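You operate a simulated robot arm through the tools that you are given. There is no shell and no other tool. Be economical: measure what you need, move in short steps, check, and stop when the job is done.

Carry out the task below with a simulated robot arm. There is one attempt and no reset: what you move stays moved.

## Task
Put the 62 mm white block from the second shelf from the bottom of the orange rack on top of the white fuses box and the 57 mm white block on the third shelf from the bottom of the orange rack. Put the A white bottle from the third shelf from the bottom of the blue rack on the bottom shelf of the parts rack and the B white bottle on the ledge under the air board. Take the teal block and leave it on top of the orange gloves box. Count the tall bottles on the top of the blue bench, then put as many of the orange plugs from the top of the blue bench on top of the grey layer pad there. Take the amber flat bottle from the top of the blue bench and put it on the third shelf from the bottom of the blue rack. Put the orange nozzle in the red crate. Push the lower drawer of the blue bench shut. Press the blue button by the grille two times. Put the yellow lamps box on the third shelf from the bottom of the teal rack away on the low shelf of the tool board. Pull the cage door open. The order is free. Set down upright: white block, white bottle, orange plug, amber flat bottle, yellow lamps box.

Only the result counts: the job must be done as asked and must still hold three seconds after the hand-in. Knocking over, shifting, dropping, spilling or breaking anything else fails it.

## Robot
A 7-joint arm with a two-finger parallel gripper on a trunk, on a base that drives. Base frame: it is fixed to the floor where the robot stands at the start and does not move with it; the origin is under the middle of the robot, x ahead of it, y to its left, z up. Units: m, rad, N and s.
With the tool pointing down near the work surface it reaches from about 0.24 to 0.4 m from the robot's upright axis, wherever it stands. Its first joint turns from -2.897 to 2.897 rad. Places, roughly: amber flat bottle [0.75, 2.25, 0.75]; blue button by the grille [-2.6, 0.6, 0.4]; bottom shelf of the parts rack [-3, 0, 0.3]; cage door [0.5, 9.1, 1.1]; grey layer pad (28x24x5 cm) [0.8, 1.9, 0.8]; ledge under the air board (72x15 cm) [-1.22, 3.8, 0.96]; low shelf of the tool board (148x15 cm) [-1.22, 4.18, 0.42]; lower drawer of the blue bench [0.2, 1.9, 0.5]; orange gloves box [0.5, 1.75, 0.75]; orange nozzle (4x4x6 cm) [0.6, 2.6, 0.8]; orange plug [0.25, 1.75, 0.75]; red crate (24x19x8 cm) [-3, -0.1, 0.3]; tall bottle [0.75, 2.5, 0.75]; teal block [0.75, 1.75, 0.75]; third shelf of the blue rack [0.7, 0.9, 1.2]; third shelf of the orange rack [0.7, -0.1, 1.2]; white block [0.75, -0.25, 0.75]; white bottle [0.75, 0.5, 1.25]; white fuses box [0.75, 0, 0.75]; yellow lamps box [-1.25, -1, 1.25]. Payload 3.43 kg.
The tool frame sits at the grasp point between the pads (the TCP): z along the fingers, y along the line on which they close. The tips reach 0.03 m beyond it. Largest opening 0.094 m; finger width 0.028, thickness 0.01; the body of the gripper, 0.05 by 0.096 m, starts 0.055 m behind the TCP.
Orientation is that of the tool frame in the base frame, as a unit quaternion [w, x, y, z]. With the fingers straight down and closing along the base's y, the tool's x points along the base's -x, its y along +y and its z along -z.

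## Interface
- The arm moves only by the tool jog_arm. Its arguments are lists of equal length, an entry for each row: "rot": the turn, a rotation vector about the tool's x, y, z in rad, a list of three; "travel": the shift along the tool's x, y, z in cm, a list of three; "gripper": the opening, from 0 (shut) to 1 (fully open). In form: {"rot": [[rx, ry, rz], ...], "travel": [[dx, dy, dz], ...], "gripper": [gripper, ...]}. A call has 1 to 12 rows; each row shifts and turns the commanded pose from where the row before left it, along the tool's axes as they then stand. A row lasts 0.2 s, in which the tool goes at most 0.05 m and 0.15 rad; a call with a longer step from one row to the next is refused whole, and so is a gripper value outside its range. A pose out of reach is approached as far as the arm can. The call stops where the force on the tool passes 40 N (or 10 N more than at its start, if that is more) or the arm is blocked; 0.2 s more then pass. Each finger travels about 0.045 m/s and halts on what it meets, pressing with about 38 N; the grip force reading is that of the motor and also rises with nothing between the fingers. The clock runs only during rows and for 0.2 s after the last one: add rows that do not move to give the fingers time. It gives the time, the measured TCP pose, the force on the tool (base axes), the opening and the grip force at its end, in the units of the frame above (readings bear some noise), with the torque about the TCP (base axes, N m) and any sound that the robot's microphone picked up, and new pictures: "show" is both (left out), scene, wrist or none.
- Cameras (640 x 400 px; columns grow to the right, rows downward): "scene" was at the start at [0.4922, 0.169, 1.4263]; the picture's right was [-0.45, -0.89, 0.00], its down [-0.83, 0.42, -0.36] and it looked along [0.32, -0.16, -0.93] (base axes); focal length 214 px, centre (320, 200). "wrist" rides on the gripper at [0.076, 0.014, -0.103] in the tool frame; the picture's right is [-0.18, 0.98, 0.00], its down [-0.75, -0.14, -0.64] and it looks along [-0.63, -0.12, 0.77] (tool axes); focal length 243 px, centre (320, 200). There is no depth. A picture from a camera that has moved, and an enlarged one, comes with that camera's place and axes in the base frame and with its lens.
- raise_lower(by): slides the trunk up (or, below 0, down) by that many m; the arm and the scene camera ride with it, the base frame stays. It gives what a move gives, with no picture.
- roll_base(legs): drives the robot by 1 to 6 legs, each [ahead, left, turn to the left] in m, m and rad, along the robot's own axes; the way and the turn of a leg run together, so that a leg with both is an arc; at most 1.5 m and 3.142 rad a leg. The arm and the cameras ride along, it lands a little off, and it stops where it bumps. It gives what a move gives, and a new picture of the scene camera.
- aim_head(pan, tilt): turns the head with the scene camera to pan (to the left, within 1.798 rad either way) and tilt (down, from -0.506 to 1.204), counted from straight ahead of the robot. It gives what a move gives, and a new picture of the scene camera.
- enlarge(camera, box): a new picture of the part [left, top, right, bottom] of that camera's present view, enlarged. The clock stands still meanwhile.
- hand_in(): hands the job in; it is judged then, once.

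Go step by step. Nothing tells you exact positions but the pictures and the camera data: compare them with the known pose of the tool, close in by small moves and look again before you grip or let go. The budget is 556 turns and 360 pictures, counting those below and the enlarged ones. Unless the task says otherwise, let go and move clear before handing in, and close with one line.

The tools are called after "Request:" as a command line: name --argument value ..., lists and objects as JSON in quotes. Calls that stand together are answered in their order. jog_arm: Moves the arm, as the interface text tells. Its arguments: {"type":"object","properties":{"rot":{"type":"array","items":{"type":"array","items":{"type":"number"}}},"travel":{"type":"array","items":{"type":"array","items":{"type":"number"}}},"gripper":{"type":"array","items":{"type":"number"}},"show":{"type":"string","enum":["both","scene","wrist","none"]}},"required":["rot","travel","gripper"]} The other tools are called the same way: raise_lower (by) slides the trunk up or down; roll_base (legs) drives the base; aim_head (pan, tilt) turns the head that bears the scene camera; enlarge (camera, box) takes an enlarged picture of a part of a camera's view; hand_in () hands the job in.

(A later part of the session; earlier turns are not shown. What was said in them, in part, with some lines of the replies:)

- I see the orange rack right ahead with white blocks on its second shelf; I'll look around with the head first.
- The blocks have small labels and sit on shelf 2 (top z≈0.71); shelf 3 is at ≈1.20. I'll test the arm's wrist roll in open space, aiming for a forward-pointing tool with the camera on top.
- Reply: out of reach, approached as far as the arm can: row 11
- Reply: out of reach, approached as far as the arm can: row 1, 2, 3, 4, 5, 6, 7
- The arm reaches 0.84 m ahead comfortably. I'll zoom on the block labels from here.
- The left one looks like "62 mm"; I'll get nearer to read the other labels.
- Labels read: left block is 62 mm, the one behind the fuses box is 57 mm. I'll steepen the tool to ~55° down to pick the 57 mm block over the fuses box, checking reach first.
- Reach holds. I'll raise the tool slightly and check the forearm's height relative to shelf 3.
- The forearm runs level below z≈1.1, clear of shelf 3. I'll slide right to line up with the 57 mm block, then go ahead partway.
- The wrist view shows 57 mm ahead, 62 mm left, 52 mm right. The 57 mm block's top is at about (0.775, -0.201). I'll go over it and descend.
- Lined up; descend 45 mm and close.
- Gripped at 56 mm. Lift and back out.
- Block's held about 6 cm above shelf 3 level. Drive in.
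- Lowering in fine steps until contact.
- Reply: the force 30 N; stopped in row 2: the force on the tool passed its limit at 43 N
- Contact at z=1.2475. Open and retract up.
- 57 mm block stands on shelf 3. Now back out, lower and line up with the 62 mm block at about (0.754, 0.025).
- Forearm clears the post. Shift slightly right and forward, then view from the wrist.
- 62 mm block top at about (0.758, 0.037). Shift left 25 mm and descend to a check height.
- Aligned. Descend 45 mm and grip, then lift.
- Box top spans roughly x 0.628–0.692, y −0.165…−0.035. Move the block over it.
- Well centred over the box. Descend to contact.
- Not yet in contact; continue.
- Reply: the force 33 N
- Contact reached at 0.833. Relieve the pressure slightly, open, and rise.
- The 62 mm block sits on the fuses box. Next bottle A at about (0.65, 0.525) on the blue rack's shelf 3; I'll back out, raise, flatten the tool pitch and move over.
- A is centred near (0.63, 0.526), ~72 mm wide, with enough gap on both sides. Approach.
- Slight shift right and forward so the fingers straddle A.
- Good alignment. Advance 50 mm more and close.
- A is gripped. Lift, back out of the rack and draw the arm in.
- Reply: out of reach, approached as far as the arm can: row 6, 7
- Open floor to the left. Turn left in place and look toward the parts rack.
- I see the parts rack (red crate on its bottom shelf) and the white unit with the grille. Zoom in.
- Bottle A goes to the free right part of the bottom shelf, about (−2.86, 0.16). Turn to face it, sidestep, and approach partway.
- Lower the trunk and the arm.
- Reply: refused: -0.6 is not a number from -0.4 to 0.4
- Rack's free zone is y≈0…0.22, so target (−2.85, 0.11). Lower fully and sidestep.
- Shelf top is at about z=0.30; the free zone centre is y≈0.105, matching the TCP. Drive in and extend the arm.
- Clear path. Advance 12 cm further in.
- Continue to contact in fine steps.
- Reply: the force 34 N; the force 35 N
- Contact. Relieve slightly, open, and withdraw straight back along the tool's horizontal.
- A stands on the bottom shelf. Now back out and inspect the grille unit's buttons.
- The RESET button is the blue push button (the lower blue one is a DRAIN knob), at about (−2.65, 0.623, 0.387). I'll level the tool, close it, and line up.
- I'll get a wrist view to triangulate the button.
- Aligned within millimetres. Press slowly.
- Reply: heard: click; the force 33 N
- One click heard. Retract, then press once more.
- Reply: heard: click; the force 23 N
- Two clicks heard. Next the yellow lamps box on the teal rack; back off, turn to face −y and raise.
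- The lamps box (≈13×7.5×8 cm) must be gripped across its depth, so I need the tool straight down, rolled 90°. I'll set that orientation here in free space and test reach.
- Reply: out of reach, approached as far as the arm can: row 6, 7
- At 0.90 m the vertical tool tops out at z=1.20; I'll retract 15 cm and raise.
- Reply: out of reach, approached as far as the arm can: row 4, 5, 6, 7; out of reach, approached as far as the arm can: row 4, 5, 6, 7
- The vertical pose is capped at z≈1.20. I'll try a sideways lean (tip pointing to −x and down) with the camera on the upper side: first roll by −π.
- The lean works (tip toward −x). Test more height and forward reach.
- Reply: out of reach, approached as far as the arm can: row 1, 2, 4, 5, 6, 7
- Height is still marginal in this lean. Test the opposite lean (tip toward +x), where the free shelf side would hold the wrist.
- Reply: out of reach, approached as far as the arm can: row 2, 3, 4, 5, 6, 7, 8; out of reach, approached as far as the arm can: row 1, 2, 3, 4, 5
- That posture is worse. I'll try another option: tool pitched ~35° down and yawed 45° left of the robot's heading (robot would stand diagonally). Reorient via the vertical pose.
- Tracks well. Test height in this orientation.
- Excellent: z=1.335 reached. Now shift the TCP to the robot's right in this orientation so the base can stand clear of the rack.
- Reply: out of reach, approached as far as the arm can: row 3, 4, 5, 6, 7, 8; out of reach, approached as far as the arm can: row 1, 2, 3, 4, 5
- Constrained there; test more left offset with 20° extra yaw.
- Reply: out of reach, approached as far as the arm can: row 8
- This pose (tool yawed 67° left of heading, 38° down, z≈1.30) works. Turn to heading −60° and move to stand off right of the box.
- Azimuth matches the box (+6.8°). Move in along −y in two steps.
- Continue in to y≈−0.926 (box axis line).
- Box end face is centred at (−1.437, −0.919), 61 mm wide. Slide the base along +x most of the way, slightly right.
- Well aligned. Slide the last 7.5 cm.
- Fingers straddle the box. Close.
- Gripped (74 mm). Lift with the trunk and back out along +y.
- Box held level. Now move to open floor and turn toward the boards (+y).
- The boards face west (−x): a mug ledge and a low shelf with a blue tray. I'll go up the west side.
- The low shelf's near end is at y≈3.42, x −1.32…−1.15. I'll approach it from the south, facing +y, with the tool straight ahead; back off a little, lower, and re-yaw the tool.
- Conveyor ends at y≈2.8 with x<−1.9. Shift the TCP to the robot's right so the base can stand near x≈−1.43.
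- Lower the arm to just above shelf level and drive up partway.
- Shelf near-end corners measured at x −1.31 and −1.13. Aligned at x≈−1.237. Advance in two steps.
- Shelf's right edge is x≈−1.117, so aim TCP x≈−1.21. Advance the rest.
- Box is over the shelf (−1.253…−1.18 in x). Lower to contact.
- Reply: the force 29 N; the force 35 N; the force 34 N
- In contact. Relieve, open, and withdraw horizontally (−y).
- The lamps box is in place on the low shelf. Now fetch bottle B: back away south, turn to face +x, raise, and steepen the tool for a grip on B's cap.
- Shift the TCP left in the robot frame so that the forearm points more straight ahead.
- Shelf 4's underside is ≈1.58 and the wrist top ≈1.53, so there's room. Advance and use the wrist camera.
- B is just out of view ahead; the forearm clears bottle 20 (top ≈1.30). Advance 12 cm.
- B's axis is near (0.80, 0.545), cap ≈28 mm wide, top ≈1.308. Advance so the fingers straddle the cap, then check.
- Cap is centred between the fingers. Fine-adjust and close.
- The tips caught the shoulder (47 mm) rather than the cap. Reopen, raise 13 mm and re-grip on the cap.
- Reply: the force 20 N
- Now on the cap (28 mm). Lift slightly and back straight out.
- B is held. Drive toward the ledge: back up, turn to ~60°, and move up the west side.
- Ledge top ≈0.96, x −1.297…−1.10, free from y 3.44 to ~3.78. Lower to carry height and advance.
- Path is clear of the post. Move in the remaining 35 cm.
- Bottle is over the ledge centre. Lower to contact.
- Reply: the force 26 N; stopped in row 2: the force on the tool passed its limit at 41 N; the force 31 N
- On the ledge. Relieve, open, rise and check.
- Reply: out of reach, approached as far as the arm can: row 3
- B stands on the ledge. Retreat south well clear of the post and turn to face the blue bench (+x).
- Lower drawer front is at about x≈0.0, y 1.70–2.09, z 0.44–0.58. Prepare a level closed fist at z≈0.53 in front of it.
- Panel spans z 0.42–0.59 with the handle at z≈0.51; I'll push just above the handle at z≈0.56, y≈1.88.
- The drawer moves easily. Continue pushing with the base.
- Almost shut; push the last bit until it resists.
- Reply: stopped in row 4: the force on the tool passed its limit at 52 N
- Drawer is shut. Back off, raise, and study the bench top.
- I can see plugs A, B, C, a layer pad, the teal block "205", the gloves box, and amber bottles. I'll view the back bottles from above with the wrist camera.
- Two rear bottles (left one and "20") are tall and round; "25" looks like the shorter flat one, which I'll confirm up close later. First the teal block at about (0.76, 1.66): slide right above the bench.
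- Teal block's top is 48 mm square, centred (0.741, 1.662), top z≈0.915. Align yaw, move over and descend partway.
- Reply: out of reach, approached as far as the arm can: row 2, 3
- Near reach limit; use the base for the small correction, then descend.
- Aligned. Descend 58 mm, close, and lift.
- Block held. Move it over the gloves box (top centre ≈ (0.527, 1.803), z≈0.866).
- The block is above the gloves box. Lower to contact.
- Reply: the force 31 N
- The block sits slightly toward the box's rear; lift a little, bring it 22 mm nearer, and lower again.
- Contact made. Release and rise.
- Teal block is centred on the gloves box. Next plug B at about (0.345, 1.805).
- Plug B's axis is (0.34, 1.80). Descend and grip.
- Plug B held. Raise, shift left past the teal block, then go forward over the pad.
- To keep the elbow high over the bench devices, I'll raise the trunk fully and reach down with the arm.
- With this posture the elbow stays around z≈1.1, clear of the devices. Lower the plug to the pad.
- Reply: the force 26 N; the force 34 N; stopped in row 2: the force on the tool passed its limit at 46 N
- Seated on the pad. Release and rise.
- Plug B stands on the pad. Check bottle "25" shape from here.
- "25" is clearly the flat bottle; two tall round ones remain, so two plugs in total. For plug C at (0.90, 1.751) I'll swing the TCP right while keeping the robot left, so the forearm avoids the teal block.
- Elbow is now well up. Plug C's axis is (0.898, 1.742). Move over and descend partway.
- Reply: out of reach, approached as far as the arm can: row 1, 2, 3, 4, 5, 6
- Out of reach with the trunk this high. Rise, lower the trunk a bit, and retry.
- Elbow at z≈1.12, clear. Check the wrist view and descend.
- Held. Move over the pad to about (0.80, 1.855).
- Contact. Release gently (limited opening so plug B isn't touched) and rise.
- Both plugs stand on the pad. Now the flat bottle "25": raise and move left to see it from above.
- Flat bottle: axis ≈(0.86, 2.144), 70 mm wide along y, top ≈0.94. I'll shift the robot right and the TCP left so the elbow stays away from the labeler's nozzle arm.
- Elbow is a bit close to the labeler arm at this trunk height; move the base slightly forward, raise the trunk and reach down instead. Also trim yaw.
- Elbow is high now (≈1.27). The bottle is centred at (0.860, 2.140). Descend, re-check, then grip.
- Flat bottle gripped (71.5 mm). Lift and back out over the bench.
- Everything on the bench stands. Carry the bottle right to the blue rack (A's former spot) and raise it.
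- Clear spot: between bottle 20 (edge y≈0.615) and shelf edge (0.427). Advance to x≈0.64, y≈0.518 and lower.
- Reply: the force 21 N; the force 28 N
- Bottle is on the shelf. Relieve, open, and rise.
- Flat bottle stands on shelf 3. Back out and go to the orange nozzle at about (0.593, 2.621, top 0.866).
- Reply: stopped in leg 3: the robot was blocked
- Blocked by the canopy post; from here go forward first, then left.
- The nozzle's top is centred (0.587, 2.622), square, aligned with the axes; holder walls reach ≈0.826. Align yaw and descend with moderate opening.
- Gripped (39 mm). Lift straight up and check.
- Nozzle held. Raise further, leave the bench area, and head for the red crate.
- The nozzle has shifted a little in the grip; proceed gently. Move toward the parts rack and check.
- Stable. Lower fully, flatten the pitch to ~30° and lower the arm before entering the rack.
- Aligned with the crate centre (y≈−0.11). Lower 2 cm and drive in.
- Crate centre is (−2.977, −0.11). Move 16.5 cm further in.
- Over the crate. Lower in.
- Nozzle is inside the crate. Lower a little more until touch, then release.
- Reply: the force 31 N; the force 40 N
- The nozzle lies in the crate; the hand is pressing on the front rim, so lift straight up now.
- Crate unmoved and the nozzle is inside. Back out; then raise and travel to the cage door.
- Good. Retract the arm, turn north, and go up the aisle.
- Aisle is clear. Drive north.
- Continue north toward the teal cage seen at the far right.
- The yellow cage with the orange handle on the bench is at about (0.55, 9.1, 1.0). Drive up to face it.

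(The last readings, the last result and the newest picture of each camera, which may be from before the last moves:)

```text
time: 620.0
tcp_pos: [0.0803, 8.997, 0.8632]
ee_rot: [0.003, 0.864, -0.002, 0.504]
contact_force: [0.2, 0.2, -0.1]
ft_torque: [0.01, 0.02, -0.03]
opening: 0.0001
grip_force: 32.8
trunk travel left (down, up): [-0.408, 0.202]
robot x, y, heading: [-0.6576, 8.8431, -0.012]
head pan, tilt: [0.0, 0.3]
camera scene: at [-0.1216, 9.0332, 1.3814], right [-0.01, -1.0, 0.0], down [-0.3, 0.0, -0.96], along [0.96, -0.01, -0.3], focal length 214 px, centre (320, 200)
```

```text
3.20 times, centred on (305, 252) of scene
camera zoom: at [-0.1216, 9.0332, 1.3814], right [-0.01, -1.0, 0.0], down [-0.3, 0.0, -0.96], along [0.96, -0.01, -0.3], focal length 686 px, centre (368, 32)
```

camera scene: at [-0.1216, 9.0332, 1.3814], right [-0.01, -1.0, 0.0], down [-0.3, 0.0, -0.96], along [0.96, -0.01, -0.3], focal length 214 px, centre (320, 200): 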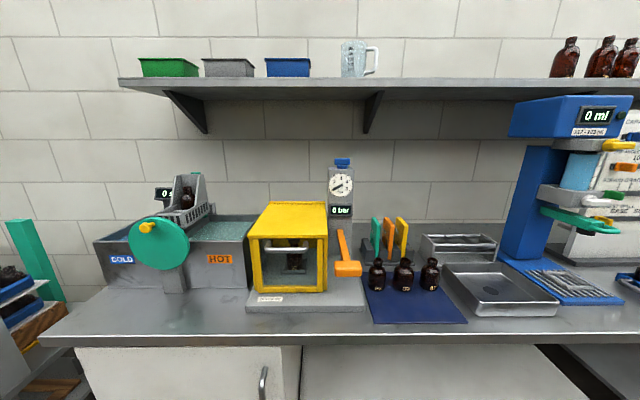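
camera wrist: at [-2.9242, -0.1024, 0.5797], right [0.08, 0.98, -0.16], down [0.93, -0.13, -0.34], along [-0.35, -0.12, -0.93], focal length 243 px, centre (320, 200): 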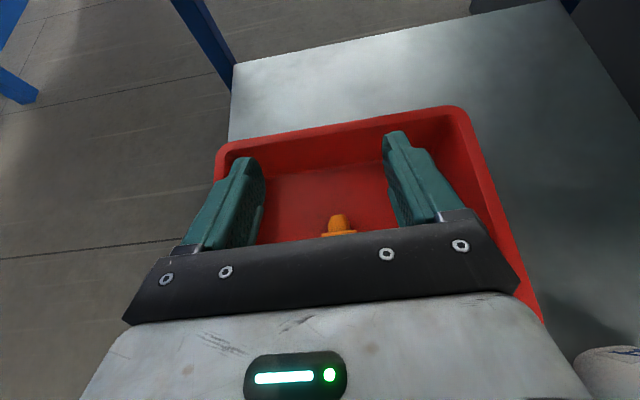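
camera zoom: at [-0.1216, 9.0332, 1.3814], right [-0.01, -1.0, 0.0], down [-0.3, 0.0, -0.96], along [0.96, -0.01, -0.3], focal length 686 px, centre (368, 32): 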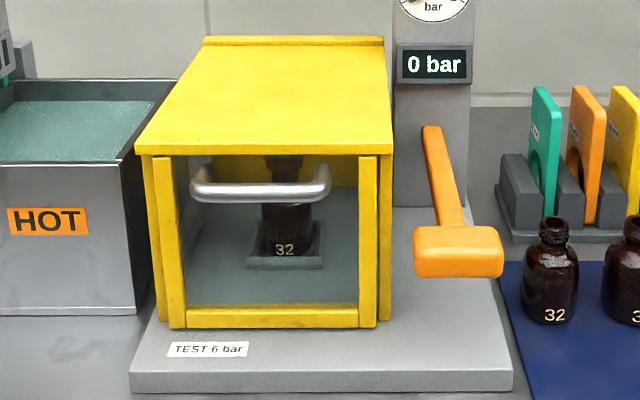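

The cage door has a horizontal grey bar handle at about (0.391, 9.116, 1.09). I'll level the tool and roll it 90° to grip the bar with fingers above and below.

Request:
raise_lower --by 0.2

Request:
jog_arm --rot '[[0, 0.131, 0], [0, 0.131, 0], [0, 0.131, 0], [0, 0.131, 0], [0, 0, 0]]' --travel '[[0, 0, 0], [0, 0, 0], [0, 0, 0], [0, 0, 0], [0, 0, 0]]' --gripper '[0.5, 0.5, 0.5, 0.5, 0.5]' --show "none"

Request:
jog_arm --rot '[[0, 0, -0.143], [0, 0, -0.143], [0, 0, -0.143], [0, 0, -0.143], [0, 0, -0.143], [0, 0, -0.143], [0, 0, -0.143], [0, 0, -0.143], [0, 0, -0.143], [0, 0, -0.143], [0, 0, -0.141]]' --travel '[[0, 0, 0], [0, 0, 0], [0, 0, 0], [0, 0, 0], [0, 0, 0], [0, 0, 0], [0, 0, 0], [0, 0, 0], [0, 0, 0], [0, 0, 0], [0, 0, 0]]' --gripper '[0.5, 0.5, 0.5, 0.5, 0.5, 0.5, 0.5, 0.5, 0.5, 0.5, 0.5]' --show "both"

```text
time: 622.1
tcp_pos: [0.081, 8.9967, 1.0636]
ee_rot: [0.002, 0.863, -0.001, 0.505]
contact_force: [0.4, -0.1, -0.4]
ft_torque: [-0.02, -0.01, -0.01]
opening: 0.0
grip_force: 32.9
trunk travel left (down, up): [-0.608, 0.002]
robot x, y, heading: [-0.6572, 8.8444, -0.013]
head pan, tilt: [0.0, 0.3]
```

```text
time: 623.3
tcp_pos: [0.0817, 8.9962, 1.0644]
ee_rot: [0.003, 0.703, -0.001, 0.711]
contact_force: [0.5, -0.1, -0.2]
ft_torque: [0.01, 0.0, -0.02]
opening: 0.0472
grip_force: 0.1
trunk travel left (down, up): [-0.608, 0.002]
robot x, y, heading: [-0.6623, 8.8467, -0.012]
head pan, tilt: [0.0, 0.3]
```

```text
time: 625.7
tcp_pos: [0.0809, 8.9956, 1.063]
ee_rot: [0.506, 0.497, 0.497, 0.5]
contact_force: [0.1, -0.4, 0.2]
ft_torque: [0.02, 0.0, -0.02]
opening: 0.0471
grip_force: 0.0
trunk travel left (down, up): [-0.608, 0.002]
robot x, y, heading: [-0.6619, 8.8451, -0.009]
head pan, tilt: [0.0, 0.3]
camera scene: at [-0.1216, 9.0332, 1.5814], right [-0.01, -1.0, 0.0], down [-0.3, 0.0, -0.96], along [0.96, -0.01, -0.3], focal length 214 px, centre (320, 200)
camera wrist: at [-0.0215, 9.0723, 1.0776], right [-0.01, -0.18, 0.98], down [-0.64, -0.75, -0.14], along [0.76, -0.64, -0.11], focal length 243 px, centre (320, 200)
```

scene: 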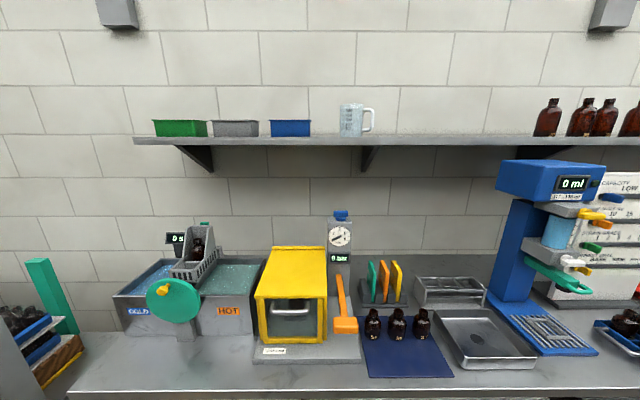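
wrist: 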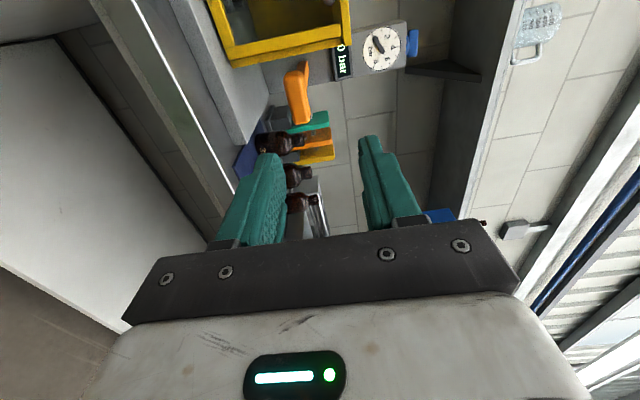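

Request:
enlarge --camera "scene" --box '[240, 230, 380, 370]'

```text
2.86 times, centred on (310, 300) of scene
camera zoom: at [-0.1216, 9.0332, 1.5814], right [-0.01, -1.0, 0.0], down [-0.3, 0.0, -0.96], along [0.96, -0.01, -0.3], focal length 613 px, centre (349, -86)
```

zoom: 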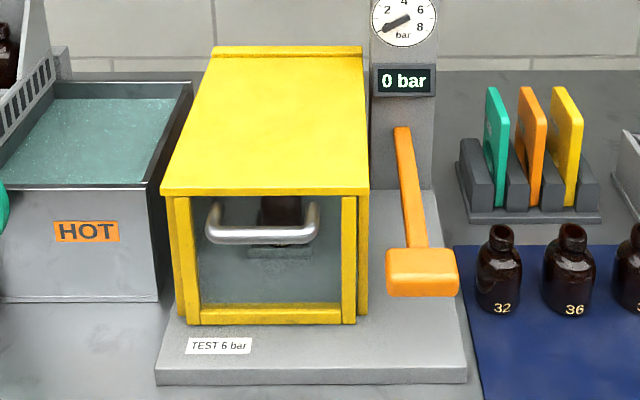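

Re-measured: cage front face x≈0.40, bar handle ≈(0.355, 9.11, 1.105). Line up and close in to ~5 cm.

Request:
jog_arm --rot '[[0, 0, 0], [0, 0, 0], [0, 0, 0], [0, 0, 0]]' --travel '[[3.8, 1.4, 0], [3.8, 1.4, 0], [3.8, 1.4, 0], [0, 0, 0]]' --gripper '[0.6, 0.6, 0.6, 0.6]' --show "none"

Request:
roll_base --legs '[[0.17, 0, 0.008]]'

Request:
jog_arm --rot '[[0, 0, 0]]' --travel '[[0, 0, 0]]' --gripper '[0.6]' --show "wrist"

```text
time: 626.7
tcp_pos: [0.0862, 9.1091, 1.1068]
ee_rot: [0.505, 0.497, 0.496, 0.501]
contact_force: [-0.1, 0.6, 0.2]
ft_torque: [0.01, 0.0, -0.01]
opening: 0.0559
grip_force: 0.0
trunk travel left (down, up): [-0.608, 0.002]
robot x, y, heading: [-0.6596, 8.8414, -0.012]
head pan, tilt: [0.0, 0.3]
```

```text
time: 628.2
tcp_pos: [0.2554, 9.1117, 1.1069]
ee_rot: [0.504, 0.497, 0.497, 0.501]
contact_force: [-0.2, 0.4, 1.0]
ft_torque: [-0.04, -0.04, 0.04]
opening: 0.0563
grip_force: 0.0
trunk travel left (down, up): [-0.608, 0.002]
robot x, y, heading: [-0.4874, 8.8416, -0.006]
head pan, tilt: [0.0, 0.3]
camera scene: at [0.0478, 9.0342, 1.5814], right [0.0, -1.0, 0.0], down [-0.3, 0.0, -0.96], along [0.96, 0.0, -0.3], focal length 214 px, centre (320, 200)
```

scene: 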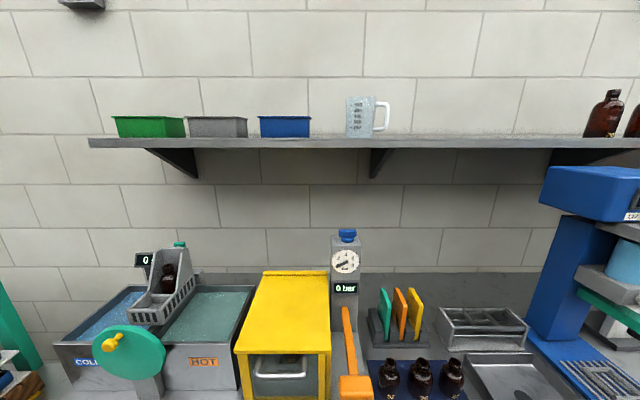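

```text
time: 628.6
tcp_pos: [0.2546, 9.1106, 1.1065]
ee_rot: [0.504, 0.497, 0.497, 0.501]
contact_force: [0.3, -0.3, -0.4]
ft_torque: [-0.01, -0.03, 0.01]
opening: 0.0566
grip_force: 0.1
trunk travel left (down, up): [-0.608, 0.002]
robot x, y, heading: [-0.4932, 8.843, -0.009]
head pan, tilt: [0.0, 0.3]
camera wrist: at [0.152, 9.187, 1.12], right [-0.01, -0.18, 0.98], down [-0.64, -0.75, -0.15], along [0.77, -0.63, -0.11], focal length 243 px, centre (320, 200)
```

wrist: 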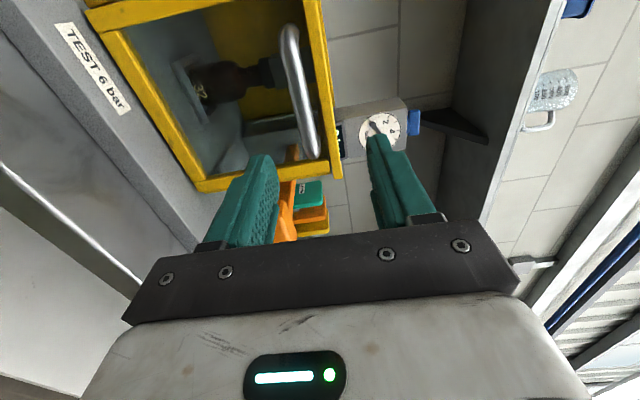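

Bar is at z≈1.097, y 9.086–9.186, x≈0.36. Adjust and advance around it.

Request:
jog_arm --rot '[[0, 0, 0], [0, 0, 0], [0, 0, 0], [0, 0, 0]]' --travel '[[2.4, -0.9, 0], [0, 0, 4.4], [0, 0, 4.3], [0, 0, 0]]' --gripper '[0.6, 0.6, 0.6, 0.6]' --show "wrist"

```text
time: 629.6
tcp_pos: [0.3445, 9.1347, 1.0993]
ee_rot: [0.504, 0.498, 0.496, 0.502]
contact_force: [0.6, -0.1, 0.4]
ft_torque: [-0.04, 0.0, -0.01]
opening: 0.0563
grip_force: 0.0
trunk travel left (down, up): [-0.608, 0.002]
robot x, y, heading: [-0.4884, 8.8451, -0.005]
head pan, tilt: [0.0, 0.3]
camera wrist: at [0.2409, 9.211, 1.1126], right [-0.01, -0.18, 0.98], down [-0.64, -0.75, -0.15], along [0.77, -0.63, -0.11], focal length 243 px, centre (320, 200)
```

wrist: 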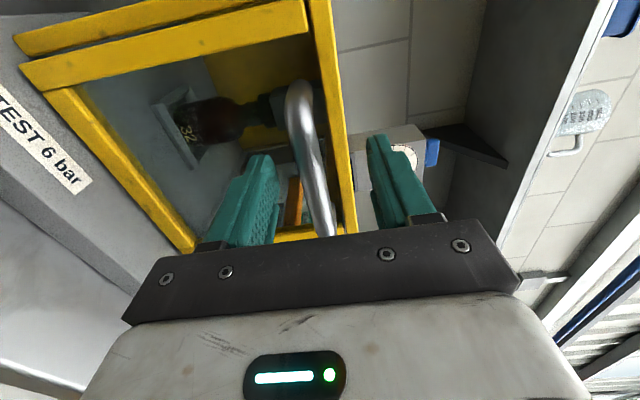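

The bar is between the fingers. Close on it.

Request:
jog_arm --rot '[[0, 0, 0], [0, 0, 0], [0, 0, 0], [0, 0, 0], [0, 0, 0]]' --travel '[[0, 0, 0.4], [0, 0, 0], [0, 0, 0], [0, 0, 0], [0, 0, 0]]' --gripper '[0.5, 0, 0, 0, 0]' --show "wrist"

```text
time: 630.8
tcp_pos: [0.3472, 9.1352, 1.098]
ee_rot: [0.503, 0.497, 0.498, 0.502]
contact_force: [-3.7, 0.1, -5.6]
ft_torque: [0.29, 0.33, 0.3]
opening: 0.0156
grip_force: 44.8
trunk travel left (down, up): [-0.608, 0.002]
robot x, y, heading: [-0.4903, 8.8439, -0.009]
head pan, tilt: [0.0, 0.3]
camera wrist: at [0.2441, 9.2114, 1.1125], right [-0.01, -0.18, 0.98], down [-0.64, -0.75, -0.15], along [0.77, -0.63, -0.11], focal length 243 px, centre (320, 200)
```

wrist: 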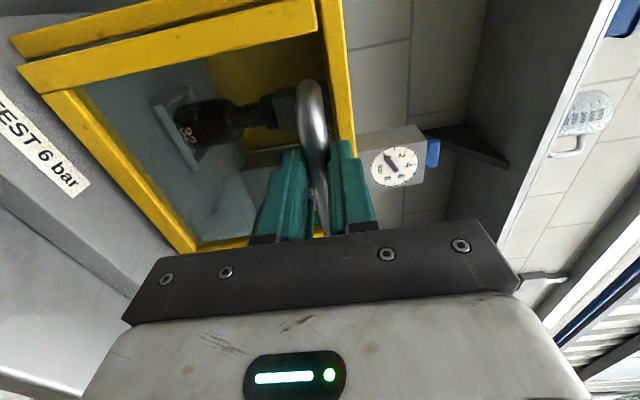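

Bar gripped. Pull gently toward −x and see how it gives.

Request:
jog_arm --rot '[[0, 0, 0], [0, 0, 0], [0, 0, 0], [0, 0, 0]]' --travel '[[0, 0, -0.5], [0, 0, -0.5], [0, 0, -0.5], [0, 0, 0]]' --gripper '[0, 0, 0, 0]' --show "wrist"

```text
time: 631.2
tcp_pos: [0.3455, 9.1349, 1.0999]
ee_rot: [0.503, 0.497, 0.497, 0.503]
contact_force: [17.0, 4.6, -2.1]
ft_torque: [0.04, 0.05, 0.15]
opening: 0.0156
grip_force: 44.9
trunk travel left (down, up): [-0.608, 0.002]
robot x, y, heading: [-0.4923, 8.842, -0.005]
head pan, tilt: [0.0, 0.3]
stopped in row 2: the force on the tool passed its limit at 41 N (the readings are from after the stop); the commanded pose is now the measured one
camera wrist: at [0.2435, 9.2112, 1.1137], right [-0.01, -0.18, 0.98], down [-0.64, -0.75, -0.15], along [0.77, -0.63, -0.11], focal length 243 px, centre (320, 200)
```

wrist: 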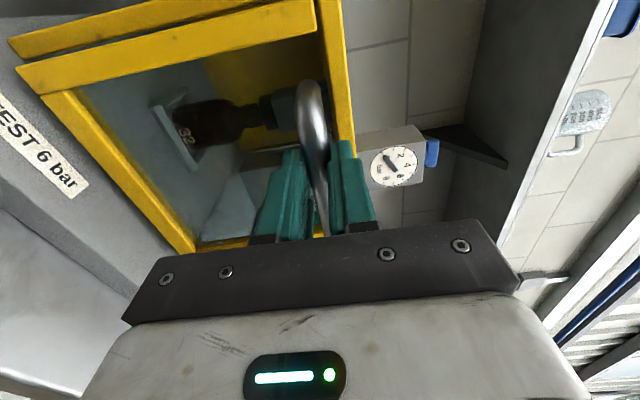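

Pulling straight back resists. The door may be the hood hinged at the roof's rear; test lifting upward slightly.

Request:
jog_arm --rot '[[0, 0, 0], [0, 0, 0], [0, 0, 0]]' --travel '[[0, 0.4, 0], [0, 0.4, 0], [0, 0, 0]]' --gripper '[0, 0, 0]' --show "wrist"

```text
time: 632.0
tcp_pos: [0.3457, 9.1353, 1.1085]
ee_rot: [0.503, 0.497, 0.498, 0.502]
contact_force: [18.7, 3.7, -5.2]
ft_torque: [0.22, 0.22, 0.95]
opening: 0.0157
grip_force: 45.1
trunk travel left (down, up): [-0.608, 0.002]
robot x, y, heading: [-0.4846, 8.8437, -0.001]
head pan, tilt: [0.0, 0.3]
camera wrist: at [0.2431, 9.2112, 1.1214], right [-0.01, -0.18, 0.98], down [-0.64, -0.75, -0.15], along [0.77, -0.63, -0.11], focal length 243 px, centre (320, 200)
```

wrist: 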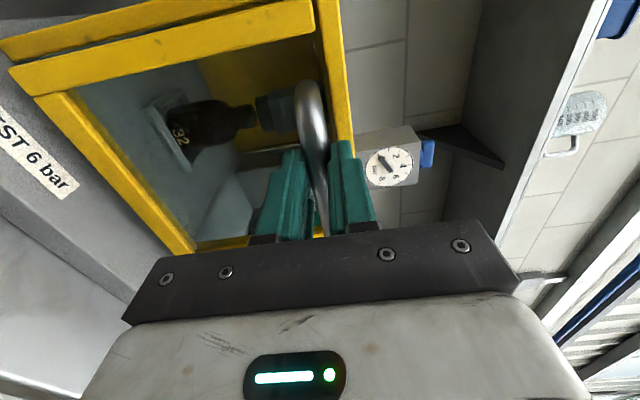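

It lifts freely, so the door is a hood hinged at the roof's rear (≈x 0.67, z 1.12). Follow the arc, rotating the tool with it.

Request:
jog_arm --rot '[[0.03, 0, 0], [0.08, 0, 0], [0.08, 0, 0], [0, 0, 0]]' --travel '[[0, 0, 0], [0, 2.55, -0.03], [0, 2.55, -0.03], [0, 0, 0]]' --gripper '[0, 0, 0, 0]' --show "wrist"

```text
time: 633.0
tcp_pos: [0.3486, 9.1366, 1.159]
ee_rot: [0.454, 0.542, 0.542, 0.455]
contact_force: [22.7, -0.3, -7.6]
ft_torque: [0.37, 0.13, 0.68]
opening: 0.0157
grip_force: 45.0
trunk travel left (down, up): [-0.608, 0.002]
robot x, y, heading: [-0.4872, 8.8422, -0.005]
head pan, tilt: [0.0, 0.3]
camera wrist: at [0.2498, 9.2119, 1.1925], right [0.18, -0.19, 0.97], down [-0.66, -0.75, -0.03], along [0.73, -0.63, -0.25], focal length 243 px, centre (320, 200)
```

wrist: 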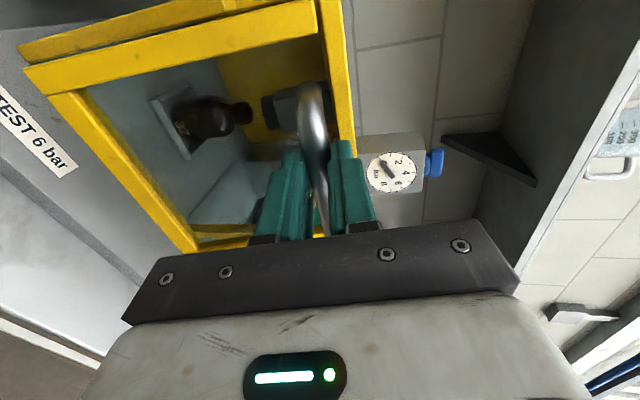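

Works smoothly. Continue along the arc, easing forward slightly to relieve the pull.

Request:
jog_arm --rot '[[0.1, 0, 0], [0.1, 0, 0], [0.1, 0, 0], [0.1, 0, 0], [0, 0, 0]]' --travel '[[0, 3.2, 0.2], [0, 3.2, 0.05], [0, 3.2, 0.0], [0, 3.2, 0.0], [0, 0, 0]]' --gripper '[0, 0, 0, 0, 0]' --show "both"

```text
time: 634.2
tcp_pos: [0.3907, 9.136, 1.2808]
ee_rot: [0.338, 0.621, 0.621, 0.338]
contact_force: [-3.7, 6.6, 0.6]
ft_torque: [0.47, 0.06, -0.01]
opening: 0.0155
grip_force: 45.4
trunk travel left (down, up): [-0.608, 0.002]
robot x, y, heading: [-0.486, 8.8422, -0.008]
head pan, tilt: [0.0, 0.3]
camera scene: at [0.0485, 9.0346, 1.5814], right [-0.01, -1.0, 0.0], down [-0.3, 0.0, -0.96], along [0.96, -0.01, -0.3], focal length 214 px, centre (320, 200)
camera wrist: at [0.312, 9.2116, 1.3487], right [0.54, -0.18, 0.82], down [-0.62, -0.75, 0.23], along [0.58, -0.63, -0.52], focal length 243 px, centre (320, 200)
```

scene: 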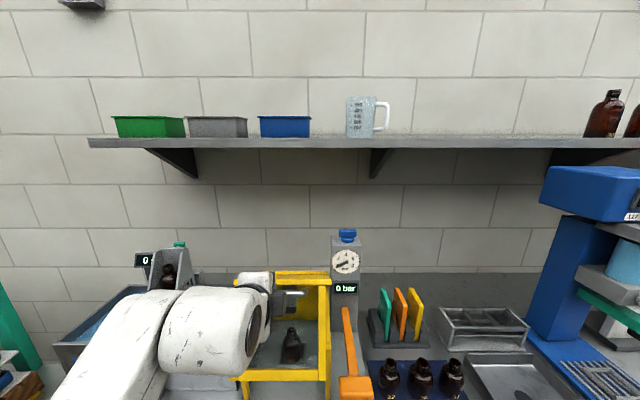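
wrist: 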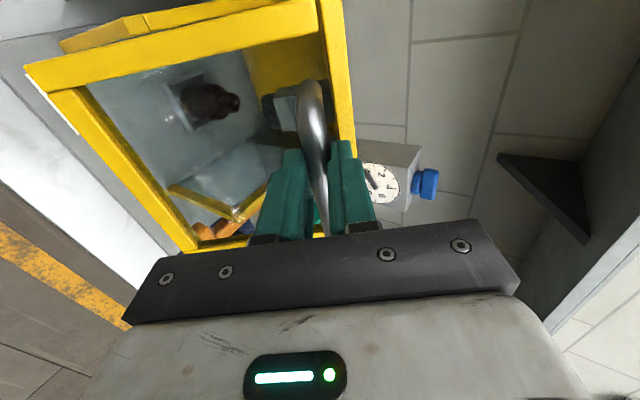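

Opening well (~34°). Continue further.

Request:
jog_arm --rot '[[0.1, 0, 0], [0.1, 0, 0], [0.1, 0, 0], [0.1, 0, 0], [0, 0, 0]]' --travel '[[0, 3.2, -0.05], [0, 3.2, 0.0], [0, 3.2, 0.0], [0, 3.2, 0.0], [0, 0, 0]]' --gripper '[0, 0, 0, 0, 0]' --show "scene"

```text
time: 635.3
tcp_pos: [0.4365, 9.1291, 1.3294]
ee_rot: [0.207, 0.671, 0.68, 0.211]
contact_force: [-12.1, 0.1, 8.6]
ft_torque: [0.32, 0.18, -0.87]
opening: 0.0155
grip_force: 45.2
out of reach, approached as far as the arm can: row 3, 4
trunk travel left (down, up): [-0.608, 0.002]
robot x, y, heading: [-0.4877, 8.841, 0.004]
head pan, tilt: [0.0, 0.3]
stopped in row 5: the force on the tool passed its limit at 48 N (the readings are from after the stop); the commanded pose is now the measured one
camera scene: at [0.0457, 9.0372, 1.5816], right [0.0, -1.0, 0.0], down [-0.3, 0.0, -0.96], along [0.96, 0.0, -0.3], focal length 214 px, centre (320, 200)
```

scene: 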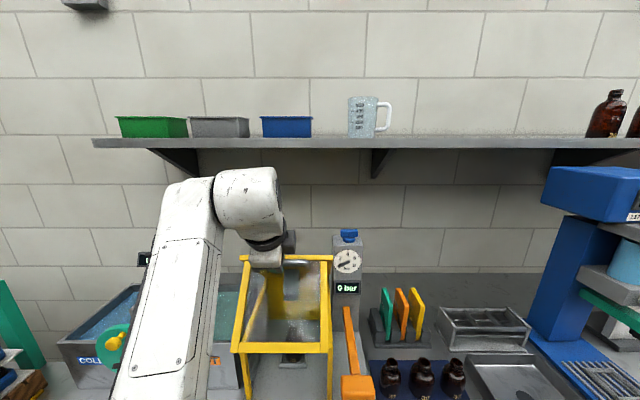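

The arm limits at this pitch (hood at ≈46°). Reduce tool pitch (the round bar lets it pivot) and keep following the arc.

Request:
jog_arm --rot '[[-0.1, 0, 0], [-0.1, 0, 0], [0, 0, 0]]' --travel '[[0, 0, 0], [0, 0, 0], [0, 0, 0]]' --gripper '[0, 0, 0]' --show "none"

```text
time: 636.1
tcp_pos: [0.4363, 9.1301, 1.3288]
ee_rot: [0.273, 0.647, 0.655, 0.277]
contact_force: [-16.0, 4.2, 9.9]
ft_torque: [0.96, 0.09, -0.67]
opening: 0.0157
grip_force: 44.9
trunk travel left (down, up): [-0.608, 0.002]
robot x, y, heading: [-0.4862, 8.8448, -0.002]
head pan, tilt: [0.0, 0.3]
```

Request:
jog_arm --rot '[[0, 0, 0], [0, 0, 0], [0, 0, 0], [0, 0, 0]]' --travel '[[0, 1.5, -0.3], [0, 1.5, -0.1], [0, 1.5, -0.1], [0, 0, 0]]' --gripper '[0, 0, 0, 0]' --show "none"

```text
time: 637.1
tcp_pos: [0.4623, 9.1288, 1.355]
ee_rot: [0.273, 0.647, 0.657, 0.277]
contact_force: [8.4, 17.1, -16.1]
ft_torque: [0.59, 0.23, -1.25]
opening: 0.0157
grip_force: 44.4
out of reach, approached as far as the arm can: row 3
trunk travel left (down, up): [-0.608, 0.002]
robot x, y, heading: [-0.4916, 8.8408, 0.0]
head pan, tilt: [0.0, 0.3]
```

Request:
jog_arm --rot '[[-0.1, 0, 0], [-0.1, 0, 0], [-0.1, 0, 0], [0, 0, 0]]' --travel '[[0.2, 0, 0], [0.2, 0, 0], [0.2, 0, 0], [0, 0, 0]]' --gripper '[0, 0, 0, 0]' --show "none"

Request:
jog_arm --rot '[[0, 0, 0], [0, 0, 0], [0, 0, 0], [0, 0, 0]]' --travel '[[0, 1.5, 0.1], [0, 1.5, 0.4], [0, 1.5, 0.4], [0, 0, 0]]' --gripper '[0, 0, 0, 0]' --show "scene"

```text
time: 638.1
tcp_pos: [0.4633, 9.1285, 1.3569]
ee_rot: [0.367, 0.602, 0.606, 0.37]
contact_force: [5.9, -4.9, -15.1]
ft_torque: [0.72, 0.32, -0.79]
opening: 0.0155
grip_force: 44.8
trunk travel left (down, up): [-0.608, 0.002]
robot x, y, heading: [-0.4881, 8.8447, -0.001]
head pan, tilt: [0.0, 0.3]
```

```text
time: 638.8
tcp_pos: [0.4804, 9.1291, 1.3709]
ee_rot: [0.362, 0.605, 0.608, 0.365]
contact_force: [2.7, -0.4, -12.0]
ft_torque: [1.36, 0.24, 0.23]
opening: 0.0156
grip_force: 45.1
trunk travel left (down, up): [-0.608, 0.002]
robot x, y, heading: [-0.4925, 8.8417, -0.001]
head pan, tilt: [0.0, 0.3]
stopped in row 3: the force on the tool passed its limit at 43 N (the readings are from after the stop); the commanded pose is now the measured one
camera scene: at [0.0486, 9.0363, 1.5813], right [0.0, -1.0, 0.0], down [-0.3, 0.0, -0.96], along [0.96, 0.0, -0.3], focal length 214 px, centre (320, 200)
```

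scene: 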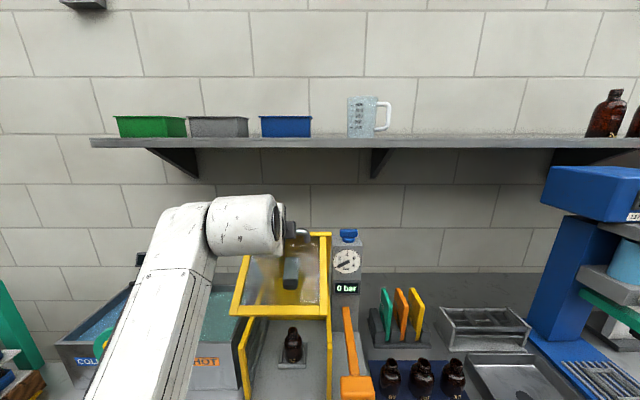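

Now ≈57°. The last step direction was too radial; try a bit more along the true tangent.

Request:
jog_arm --rot '[[0, 0, 0], [0, 0, 0], [0, 0, 0], [0, 0, 0]]' --travel '[[0, 0.7, 0.6], [0, 0.9, 0.5], [0, 0.9, 0.5], [0, 0, 0]]' --gripper '[0, 0, 0, 0]' --show "wrist"

```text
time: 639.8
tcp_pos: [0.5076, 9.128, 1.3883]
ee_rot: [0.364, 0.605, 0.607, 0.366]
contact_force: [2.2, -3.6, -9.7]
ft_torque: [0.8, 0.22, -0.86]
opening: 0.0157
grip_force: 45.1
trunk travel left (down, up): [-0.608, 0.002]
robot x, y, heading: [-0.4932, 8.8422, -0.002]
head pan, tilt: [0.0, 0.3]
camera wrist: at [0.4222, 9.2039, 1.4496], right [0.46, -0.18, 0.87], down [-0.63, -0.76, 0.17], along [0.63, -0.63, -0.46], focal length 243 px, centre (320, 200)
```

wrist: 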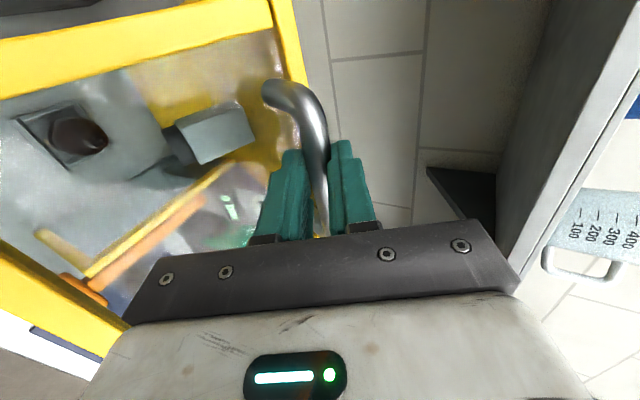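

Still moving easily (≈64°). A few more steps.

Request:
jog_arm --rot '[[0, 0, 0], [0, 0, 0], [0, 0, 0], [0, 0, 0]]' --travel '[[0, 0.95, 0.7], [0, 0.9, 0.7], [0, 0.9, 0.75], [0, 0, 0]]' --gripper '[0, 0, 0, 0]' --show "scene"

```text
time: 640.8
tcp_pos: [0.5215, 9.1275, 1.3951]
ee_rot: [0.367, 0.599, 0.606, 0.374]
contact_force: [-15.2, 12.5, 36.3]
ft_torque: [1.12, -0.63, -0.4]
opening: 0.0156
grip_force: 44.6
out of reach, approached as far as the arm can: row 2, 3
trunk travel left (down, up): [-0.608, 0.002]
robot x, y, heading: [-0.4918, 8.8445, 0.002]
head pan, tilt: [0.0, 0.3]
camera scene: at [0.0447, 9.0375, 1.5828], right [0.0, -1.0, 0.0], down [-0.29, 0.0, -0.96], along [0.96, 0.0, -0.29], focal length 214 px, centre (320, 200)
```

scene: 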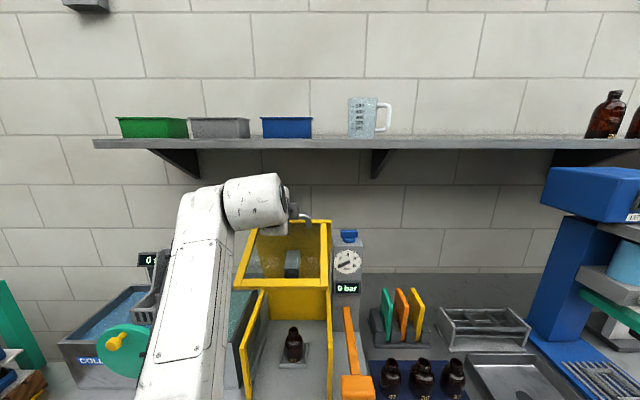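

The arm is at its reach limit (hood ≈67°). I'll ease the base forward in small steps to continue.

Request:
roll_base --legs '[[0.025, 0, 0]]'

Request:
jog_arm --rot '[[0, 0, 0], [0, 0, 0], [0, 0, 0]]' --travel '[[0, 0.6, -0.3], [0, 0.6, -0.1], [0, 0, 0]]' --gripper '[0, 0, 0]' --show "none"

```text
time: 641.6
tcp_pos: [0.5465, 9.1247, 1.3974]
ee_rot: [0.369, 0.6, 0.603, 0.375]
contact_force: [-2.1, -0.3, 1.7]
ft_torque: [0.62, 0.04, -0.62]
opening: 0.0157
grip_force: 45.0
trunk travel left (down, up): [-0.608, 0.002]
robot x, y, heading: [-0.4641, 8.8422, 0.0]
head pan, tilt: [0.0, 0.3]
stopped in leg 1: the force on the tool passed its limit at 61 N (the readings are from after the stop); the commanded pose is now the measured one
camera scene: at [0.0695, 9.0362, 1.5811], right [0.0, -1.0, 0.0], down [-0.3, 0.0, -0.96], along [0.96, 0.0, -0.3], focal length 214 px, centre (320, 200)
```

scene: 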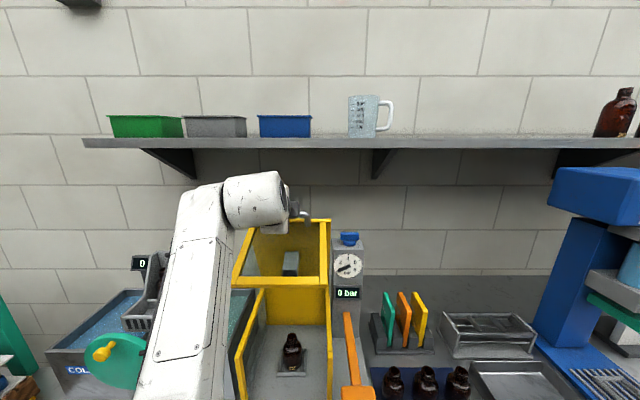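

```text
time: 642.5
tcp_pos: [0.5465, 9.1254, 1.398]
ee_rot: [0.367, 0.6, 0.604, 0.375]
contact_force: [-2.5, -1.0, 1.1]
ft_torque: [1.05, 0.01, -0.48]
opening: 0.0153
grip_force: 44.5
out of reach, approached as far as the arm can: row 1, 2
trunk travel left (down, up): [-0.608, 0.002]
robot x, y, heading: [-0.4663, 8.8431, -0.001]
head pan, tilt: [0.0, 0.3]
```

Forces are near zero at ≈70° open. Test whether the hood stays: open the fingers slightly while still cradling the bar.

Request:
jog_arm --rot '[[0, 0, 0], [0, 0, 0], [0, 0, 0], [0, 0, 0], [0, 0, 0]]' --travel '[[0, 0, 0], [0, 0, 0], [0, 0, 0], [0, 0, 0], [0, 0, 0]]' --gripper '[0.35, 0.4, 0.4, 0.4, 0.4]' --show "wrist"

```text
time: 643.6
tcp_pos: [0.5473, 9.1258, 1.3982]
ee_rot: [0.369, 0.599, 0.604, 0.375]
contact_force: [0.4, 0.6, -0.2]
ft_torque: [0.01, -0.03, -0.02]
opening: 0.0377
grip_force: 0.1
trunk travel left (down, up): [-0.608, 0.002]
robot x, y, heading: [-0.47, 8.8468, -0.008]
head pan, tilt: [0.0, 0.3]
camera wrist: at [0.4602, 9.2003, 1.4571], right [0.44, -0.18, 0.88], down [-0.63, -0.76, 0.16], along [0.64, -0.62, -0.45], focal length 243 px, centre (320, 200)
```

wrist: 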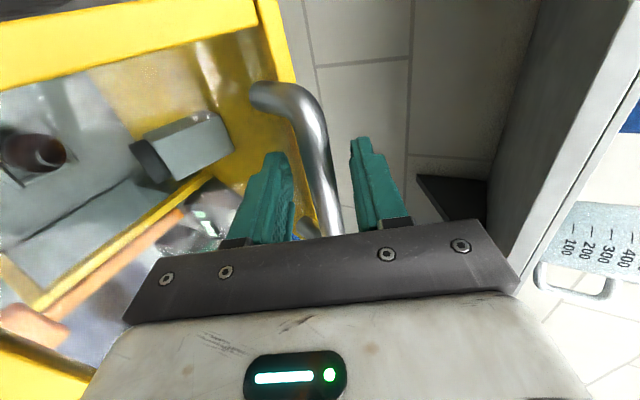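

The hood stays by itself. Open wider, move the base 7 cm closer, and re-grip to open it further.

Request:
jog_arm --rot '[[0, 0, 0], [0, 0, 0], [0, 0, 0]]' --travel '[[0, 0, -1.5], [0, 0, -1.5], [0, 0, 0]]' --gripper '[0.9, 0.9, 0.9]' --show "none"

Request:
roll_base --legs '[[0.07, 0, 0]]'

Request:
jog_arm --rot '[[0, 0, 0]]' --travel '[[0, 0, 0]]' --gripper '[0.9]' --show "wrist"

```text
time: 644.5
tcp_pos: [0.5187, 9.1259, 1.4103]
ee_rot: [0.369, 0.6, 0.603, 0.374]
contact_force: [0.1, 0.1, 0.2]
ft_torque: [0.04, 0.01, 0.0]
opening: 0.0845
grip_force: 0.0
trunk travel left (down, up): [-0.608, 0.002]
robot x, y, heading: [-0.465, 8.8409, -0.003]
head pan, tilt: [0.0, 0.3]
```

```text
time: 645.9
tcp_pos: [0.5844, 9.125, 1.4238]
ee_rot: [0.375, 0.596, 0.599, 0.382]
contact_force: [-4.1, -1.1, 13.6]
ft_torque: [-0.2, 0.13, -0.02]
opening: 0.0786
grip_force: 0.0
trunk travel left (down, up): [-0.608, 0.002]
robot x, y, heading: [-0.4002, 8.8409, -0.002]
head pan, tilt: [0.0, 0.3]
stopped in leg 1: the force on the tool passed its limit at 43 N (the readings are from after the stop); the commanded pose is now the measured one
camera scene: at [0.1365, 9.0359, 1.5814], right [0.0, -1.0, 0.0], down [-0.3, 0.0, -0.96], along [0.96, 0.0, -0.3], focal length 214 px, centre (320, 200)
```

scene: 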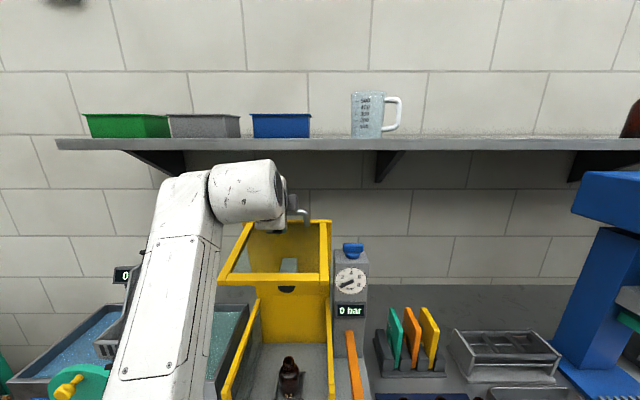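

```text
time: 646.2
tcp_pos: [0.5844, 9.1253, 1.4219]
ee_rot: [0.375, 0.596, 0.599, 0.381]
contact_force: [-7.5, -2.7, 18.5]
ft_torque: [-0.29, 0.27, -0.11]
opening: 0.0773
grip_force: 0.1
trunk travel left (down, up): [-0.608, 0.002]
robot x, y, heading: [-0.3991, 8.8424, 0.001]
head pan, tilt: [0.0, 0.3]
camera wrist: at [0.4969, 9.2001, 1.48], right [0.42, -0.19, 0.89], down [-0.63, -0.76, 0.14], along [0.65, -0.62, -0.44], focal length 243 px, centre (320, 200)
```

wrist: 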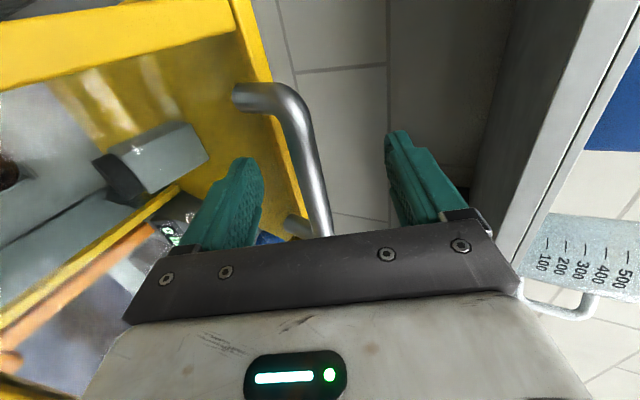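

The hood is now ≈75–78° open. Back off a bit to relieve contact, re-grip the bar, and continue to the stop.

Request:
jog_arm --rot '[[0, 0, 0], [0, 0, 0], [0, 0, 0], [0, 0, 0], [0, 0, 0]]' --travel '[[0, 0, -1.5], [0, 0, -0.5], [0, 0, 0], [0, 0, 0], [0, 0, 0]]' --gripper '[0.9, 0.9, 0, 0, 0]' --show "none"

Request:
jog_arm --rot '[[0, 0, 0], [0, 0, 0], [0, 0, 0]]' --travel '[[0, 0.4, 0.7], [0, 0.3, 0.7], [0, 0, 0]]' --gripper '[0, 0, 0]' --show "wrist"

```text
time: 647.5
tcp_pos: [0.5687, 9.1248, 1.4222]
ee_rot: [0.371, 0.597, 0.602, 0.38]
contact_force: [0.5, 0.9, -16.0]
ft_torque: [0.35, 0.85, 0.02]
opening: 0.0213
grip_force: 5.5
trunk travel left (down, up): [-0.608, 0.002]
robot x, y, heading: [-0.3967, 8.845, -0.004]
head pan, tilt: [0.0, 0.3]
```

```text
time: 648.2
tcp_pos: [0.5788, 9.1238, 1.4229]
ee_rot: [0.375, 0.595, 0.599, 0.383]
contact_force: [-5.3, 2.3, 14.2]
ft_torque: [-0.18, -0.37, -0.05]
opening: 0.0002
grip_force: 32.9
out of reach, approached as far as the arm can: row 1, 2
trunk travel left (down, up): [-0.608, 0.002]
robot x, y, heading: [-0.3996, 8.8438, -0.0]
head pan, tilt: [0.0, 0.3]
camera wrist: at [0.4907, 9.1985, 1.481], right [0.42, -0.19, 0.89], down [-0.63, -0.76, 0.14], along [0.65, -0.62, -0.44], focal length 243 px, centre (320, 200)
```

wrist: 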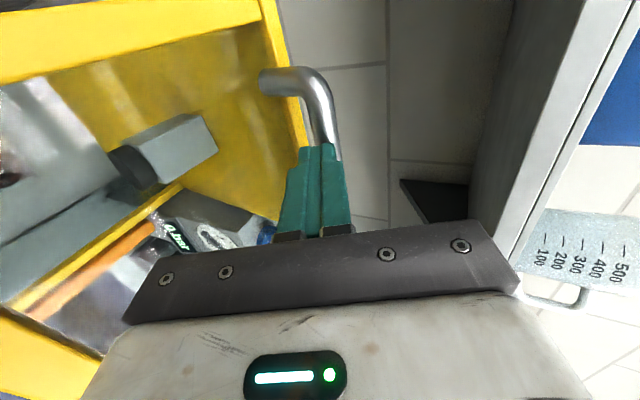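

The bar slipped out; the hood holds at ≈77°. I'll retreat and push it further open from beneath the front panel's lower rail.

Request:
jog_arm --rot '[[0, 0, 0], [0, 0, 0], [0, 0, 0], [0, 0, 0], [0, 0, 0], [0, 0, 0]]' --travel '[[0, 0, -3], [0, 0, -4], [0, 0, -4], [0, 0, -4], [0, 0, -4], [0, 0, 0]]' --gripper '[0, 0, 0, 0, 0, 0]' --show "none"

Request:
roll_base --legs '[[-0.1, 0, 0]]'

Request:
enlarge --camera "scene" --box '[200, 200, 380, 360]'

```text
time: 649.6
tcp_pos: [0.4035, 9.1215, 1.4737]
ee_rot: [0.374, 0.596, 0.6, 0.381]
contact_force: [-0.1, 0.4, 0.4]
ft_torque: [0.02, 0.03, -0.01]
opening: 0.0
grip_force: 33.7
out of reach, approached as far as the arm can: row 3, 4, 5
trunk travel left (down, up): [-0.608, 0.002]
robot x, y, heading: [-0.4028, 8.8416, -0.004]
head pan, tilt: [0.0, 0.3]
```

```text
time: 650.8
tcp_pos: [0.3002, 9.1225, 1.4748]
ee_rot: [0.373, 0.596, 0.601, 0.381]
contact_force: [0.2, 0.0, 0.3]
ft_torque: [-0.01, 0.04, 0.02]
opening: 0.0
grip_force: 32.6
trunk travel left (down, up): [-0.608, 0.002]
robot x, y, heading: [-0.4989, 8.8394, -0.002]
head pan, tilt: [0.0, 0.3]
camera scene: at [0.0347, 9.0378, 1.5814], right [0.0, -1.0, 0.0], down [-0.3, 0.0, -0.96], along [0.96, 0.0, -0.3], focal length 214 px, centre (320, 200)
```

scene: 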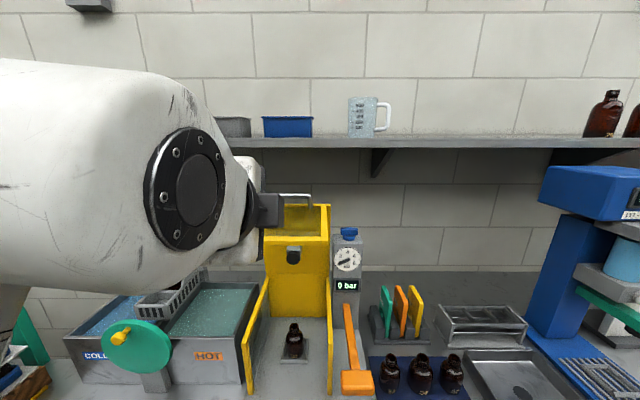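

```text
2.50 times, centred on (290, 280) of scene
camera zoom: at [0.0347, 9.0378, 1.5814], right [0.0, -1.0, 0.0], down [-0.3, 0.0, -0.96], along [0.96, 0.0, -0.3], focal length 536 px, centre (395, 0)
```

zoom: 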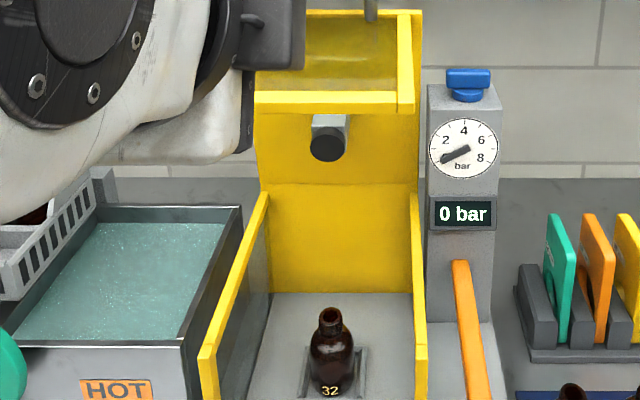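

The hood is now standing essentially fully open. Move clear and take a final look.

Request:
roll_base --legs '[[-0.35, 0, 0]]'

Request:
jog_arm --rot '[[0, 0, 0], [0, 0, 0], [0, 0, 0], [0, 0, 0], [0, 0, 0], [0, 0, 0]]' --travel '[[0, -4, 0], [0, -4, 0], [0, -4, 0], [0, -4, 0], [0, -4, 0], [0, -4, 0]]' --gripper '[0, 0, 0, 0, 0, 0]' --show "scene"

```text
time: 653.1
tcp_pos: [-0.0504, 9.1217, 1.4742]
ee_rot: [0.373, 0.596, 0.601, 0.381]
contact_force: [0.6, 0.3, 0.0]
ft_torque: [-0.01, 0.0, 0.02]
opening: 0.0
grip_force: 32.5
trunk travel left (down, up): [-0.608, 0.002]
robot x, y, heading: [-0.852, 8.8422, -0.001]
head pan, tilt: [0.0, 0.3]
camera scene: at [-0.315, 9.037, 1.5813], right [0.0, -1.0, 0.0], down [-0.3, 0.0, -0.96], along [0.96, 0.0, -0.3], focal length 214 px, centre (320, 200)
```

scene: 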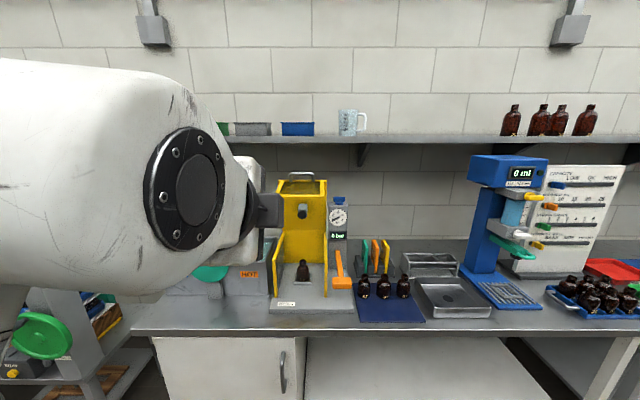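

```text
time: 654.5
tcp_pos: [-0.1533, 9.1237, 1.2588]
ee_rot: [0.374, 0.596, 0.6, 0.381]
contact_force: [0.6, -0.6, -0.4]
ft_torque: [0.03, -0.01, 0.01]
opening: 0.0
grip_force: 32.9
trunk travel left (down, up): [-0.608, 0.002]
robot x, y, heading: [-0.845, 8.8439, -0.001]
head pan, tilt: [0.0, 0.3]
camera scene: at [-0.315, 9.0369, 1.5814], right [0.0, -1.0, 0.0], down [-0.3, 0.0, -0.96], along [0.96, 0.0, -0.3], focal length 214 px, centre (320, 200)
```

scene: 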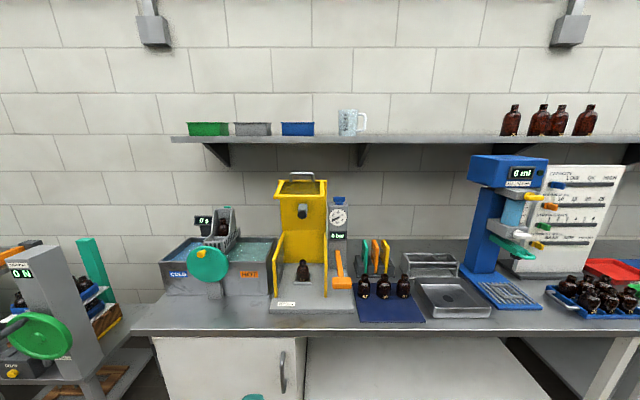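

The cage door stands open and all other items are placed; handing in.

Request:
hand_in

```text
The job is handed in.
```

I carried out every item of the task and handed it in; nothing was knocked over or dropped that I saw, and I don't have the judge's result yet.
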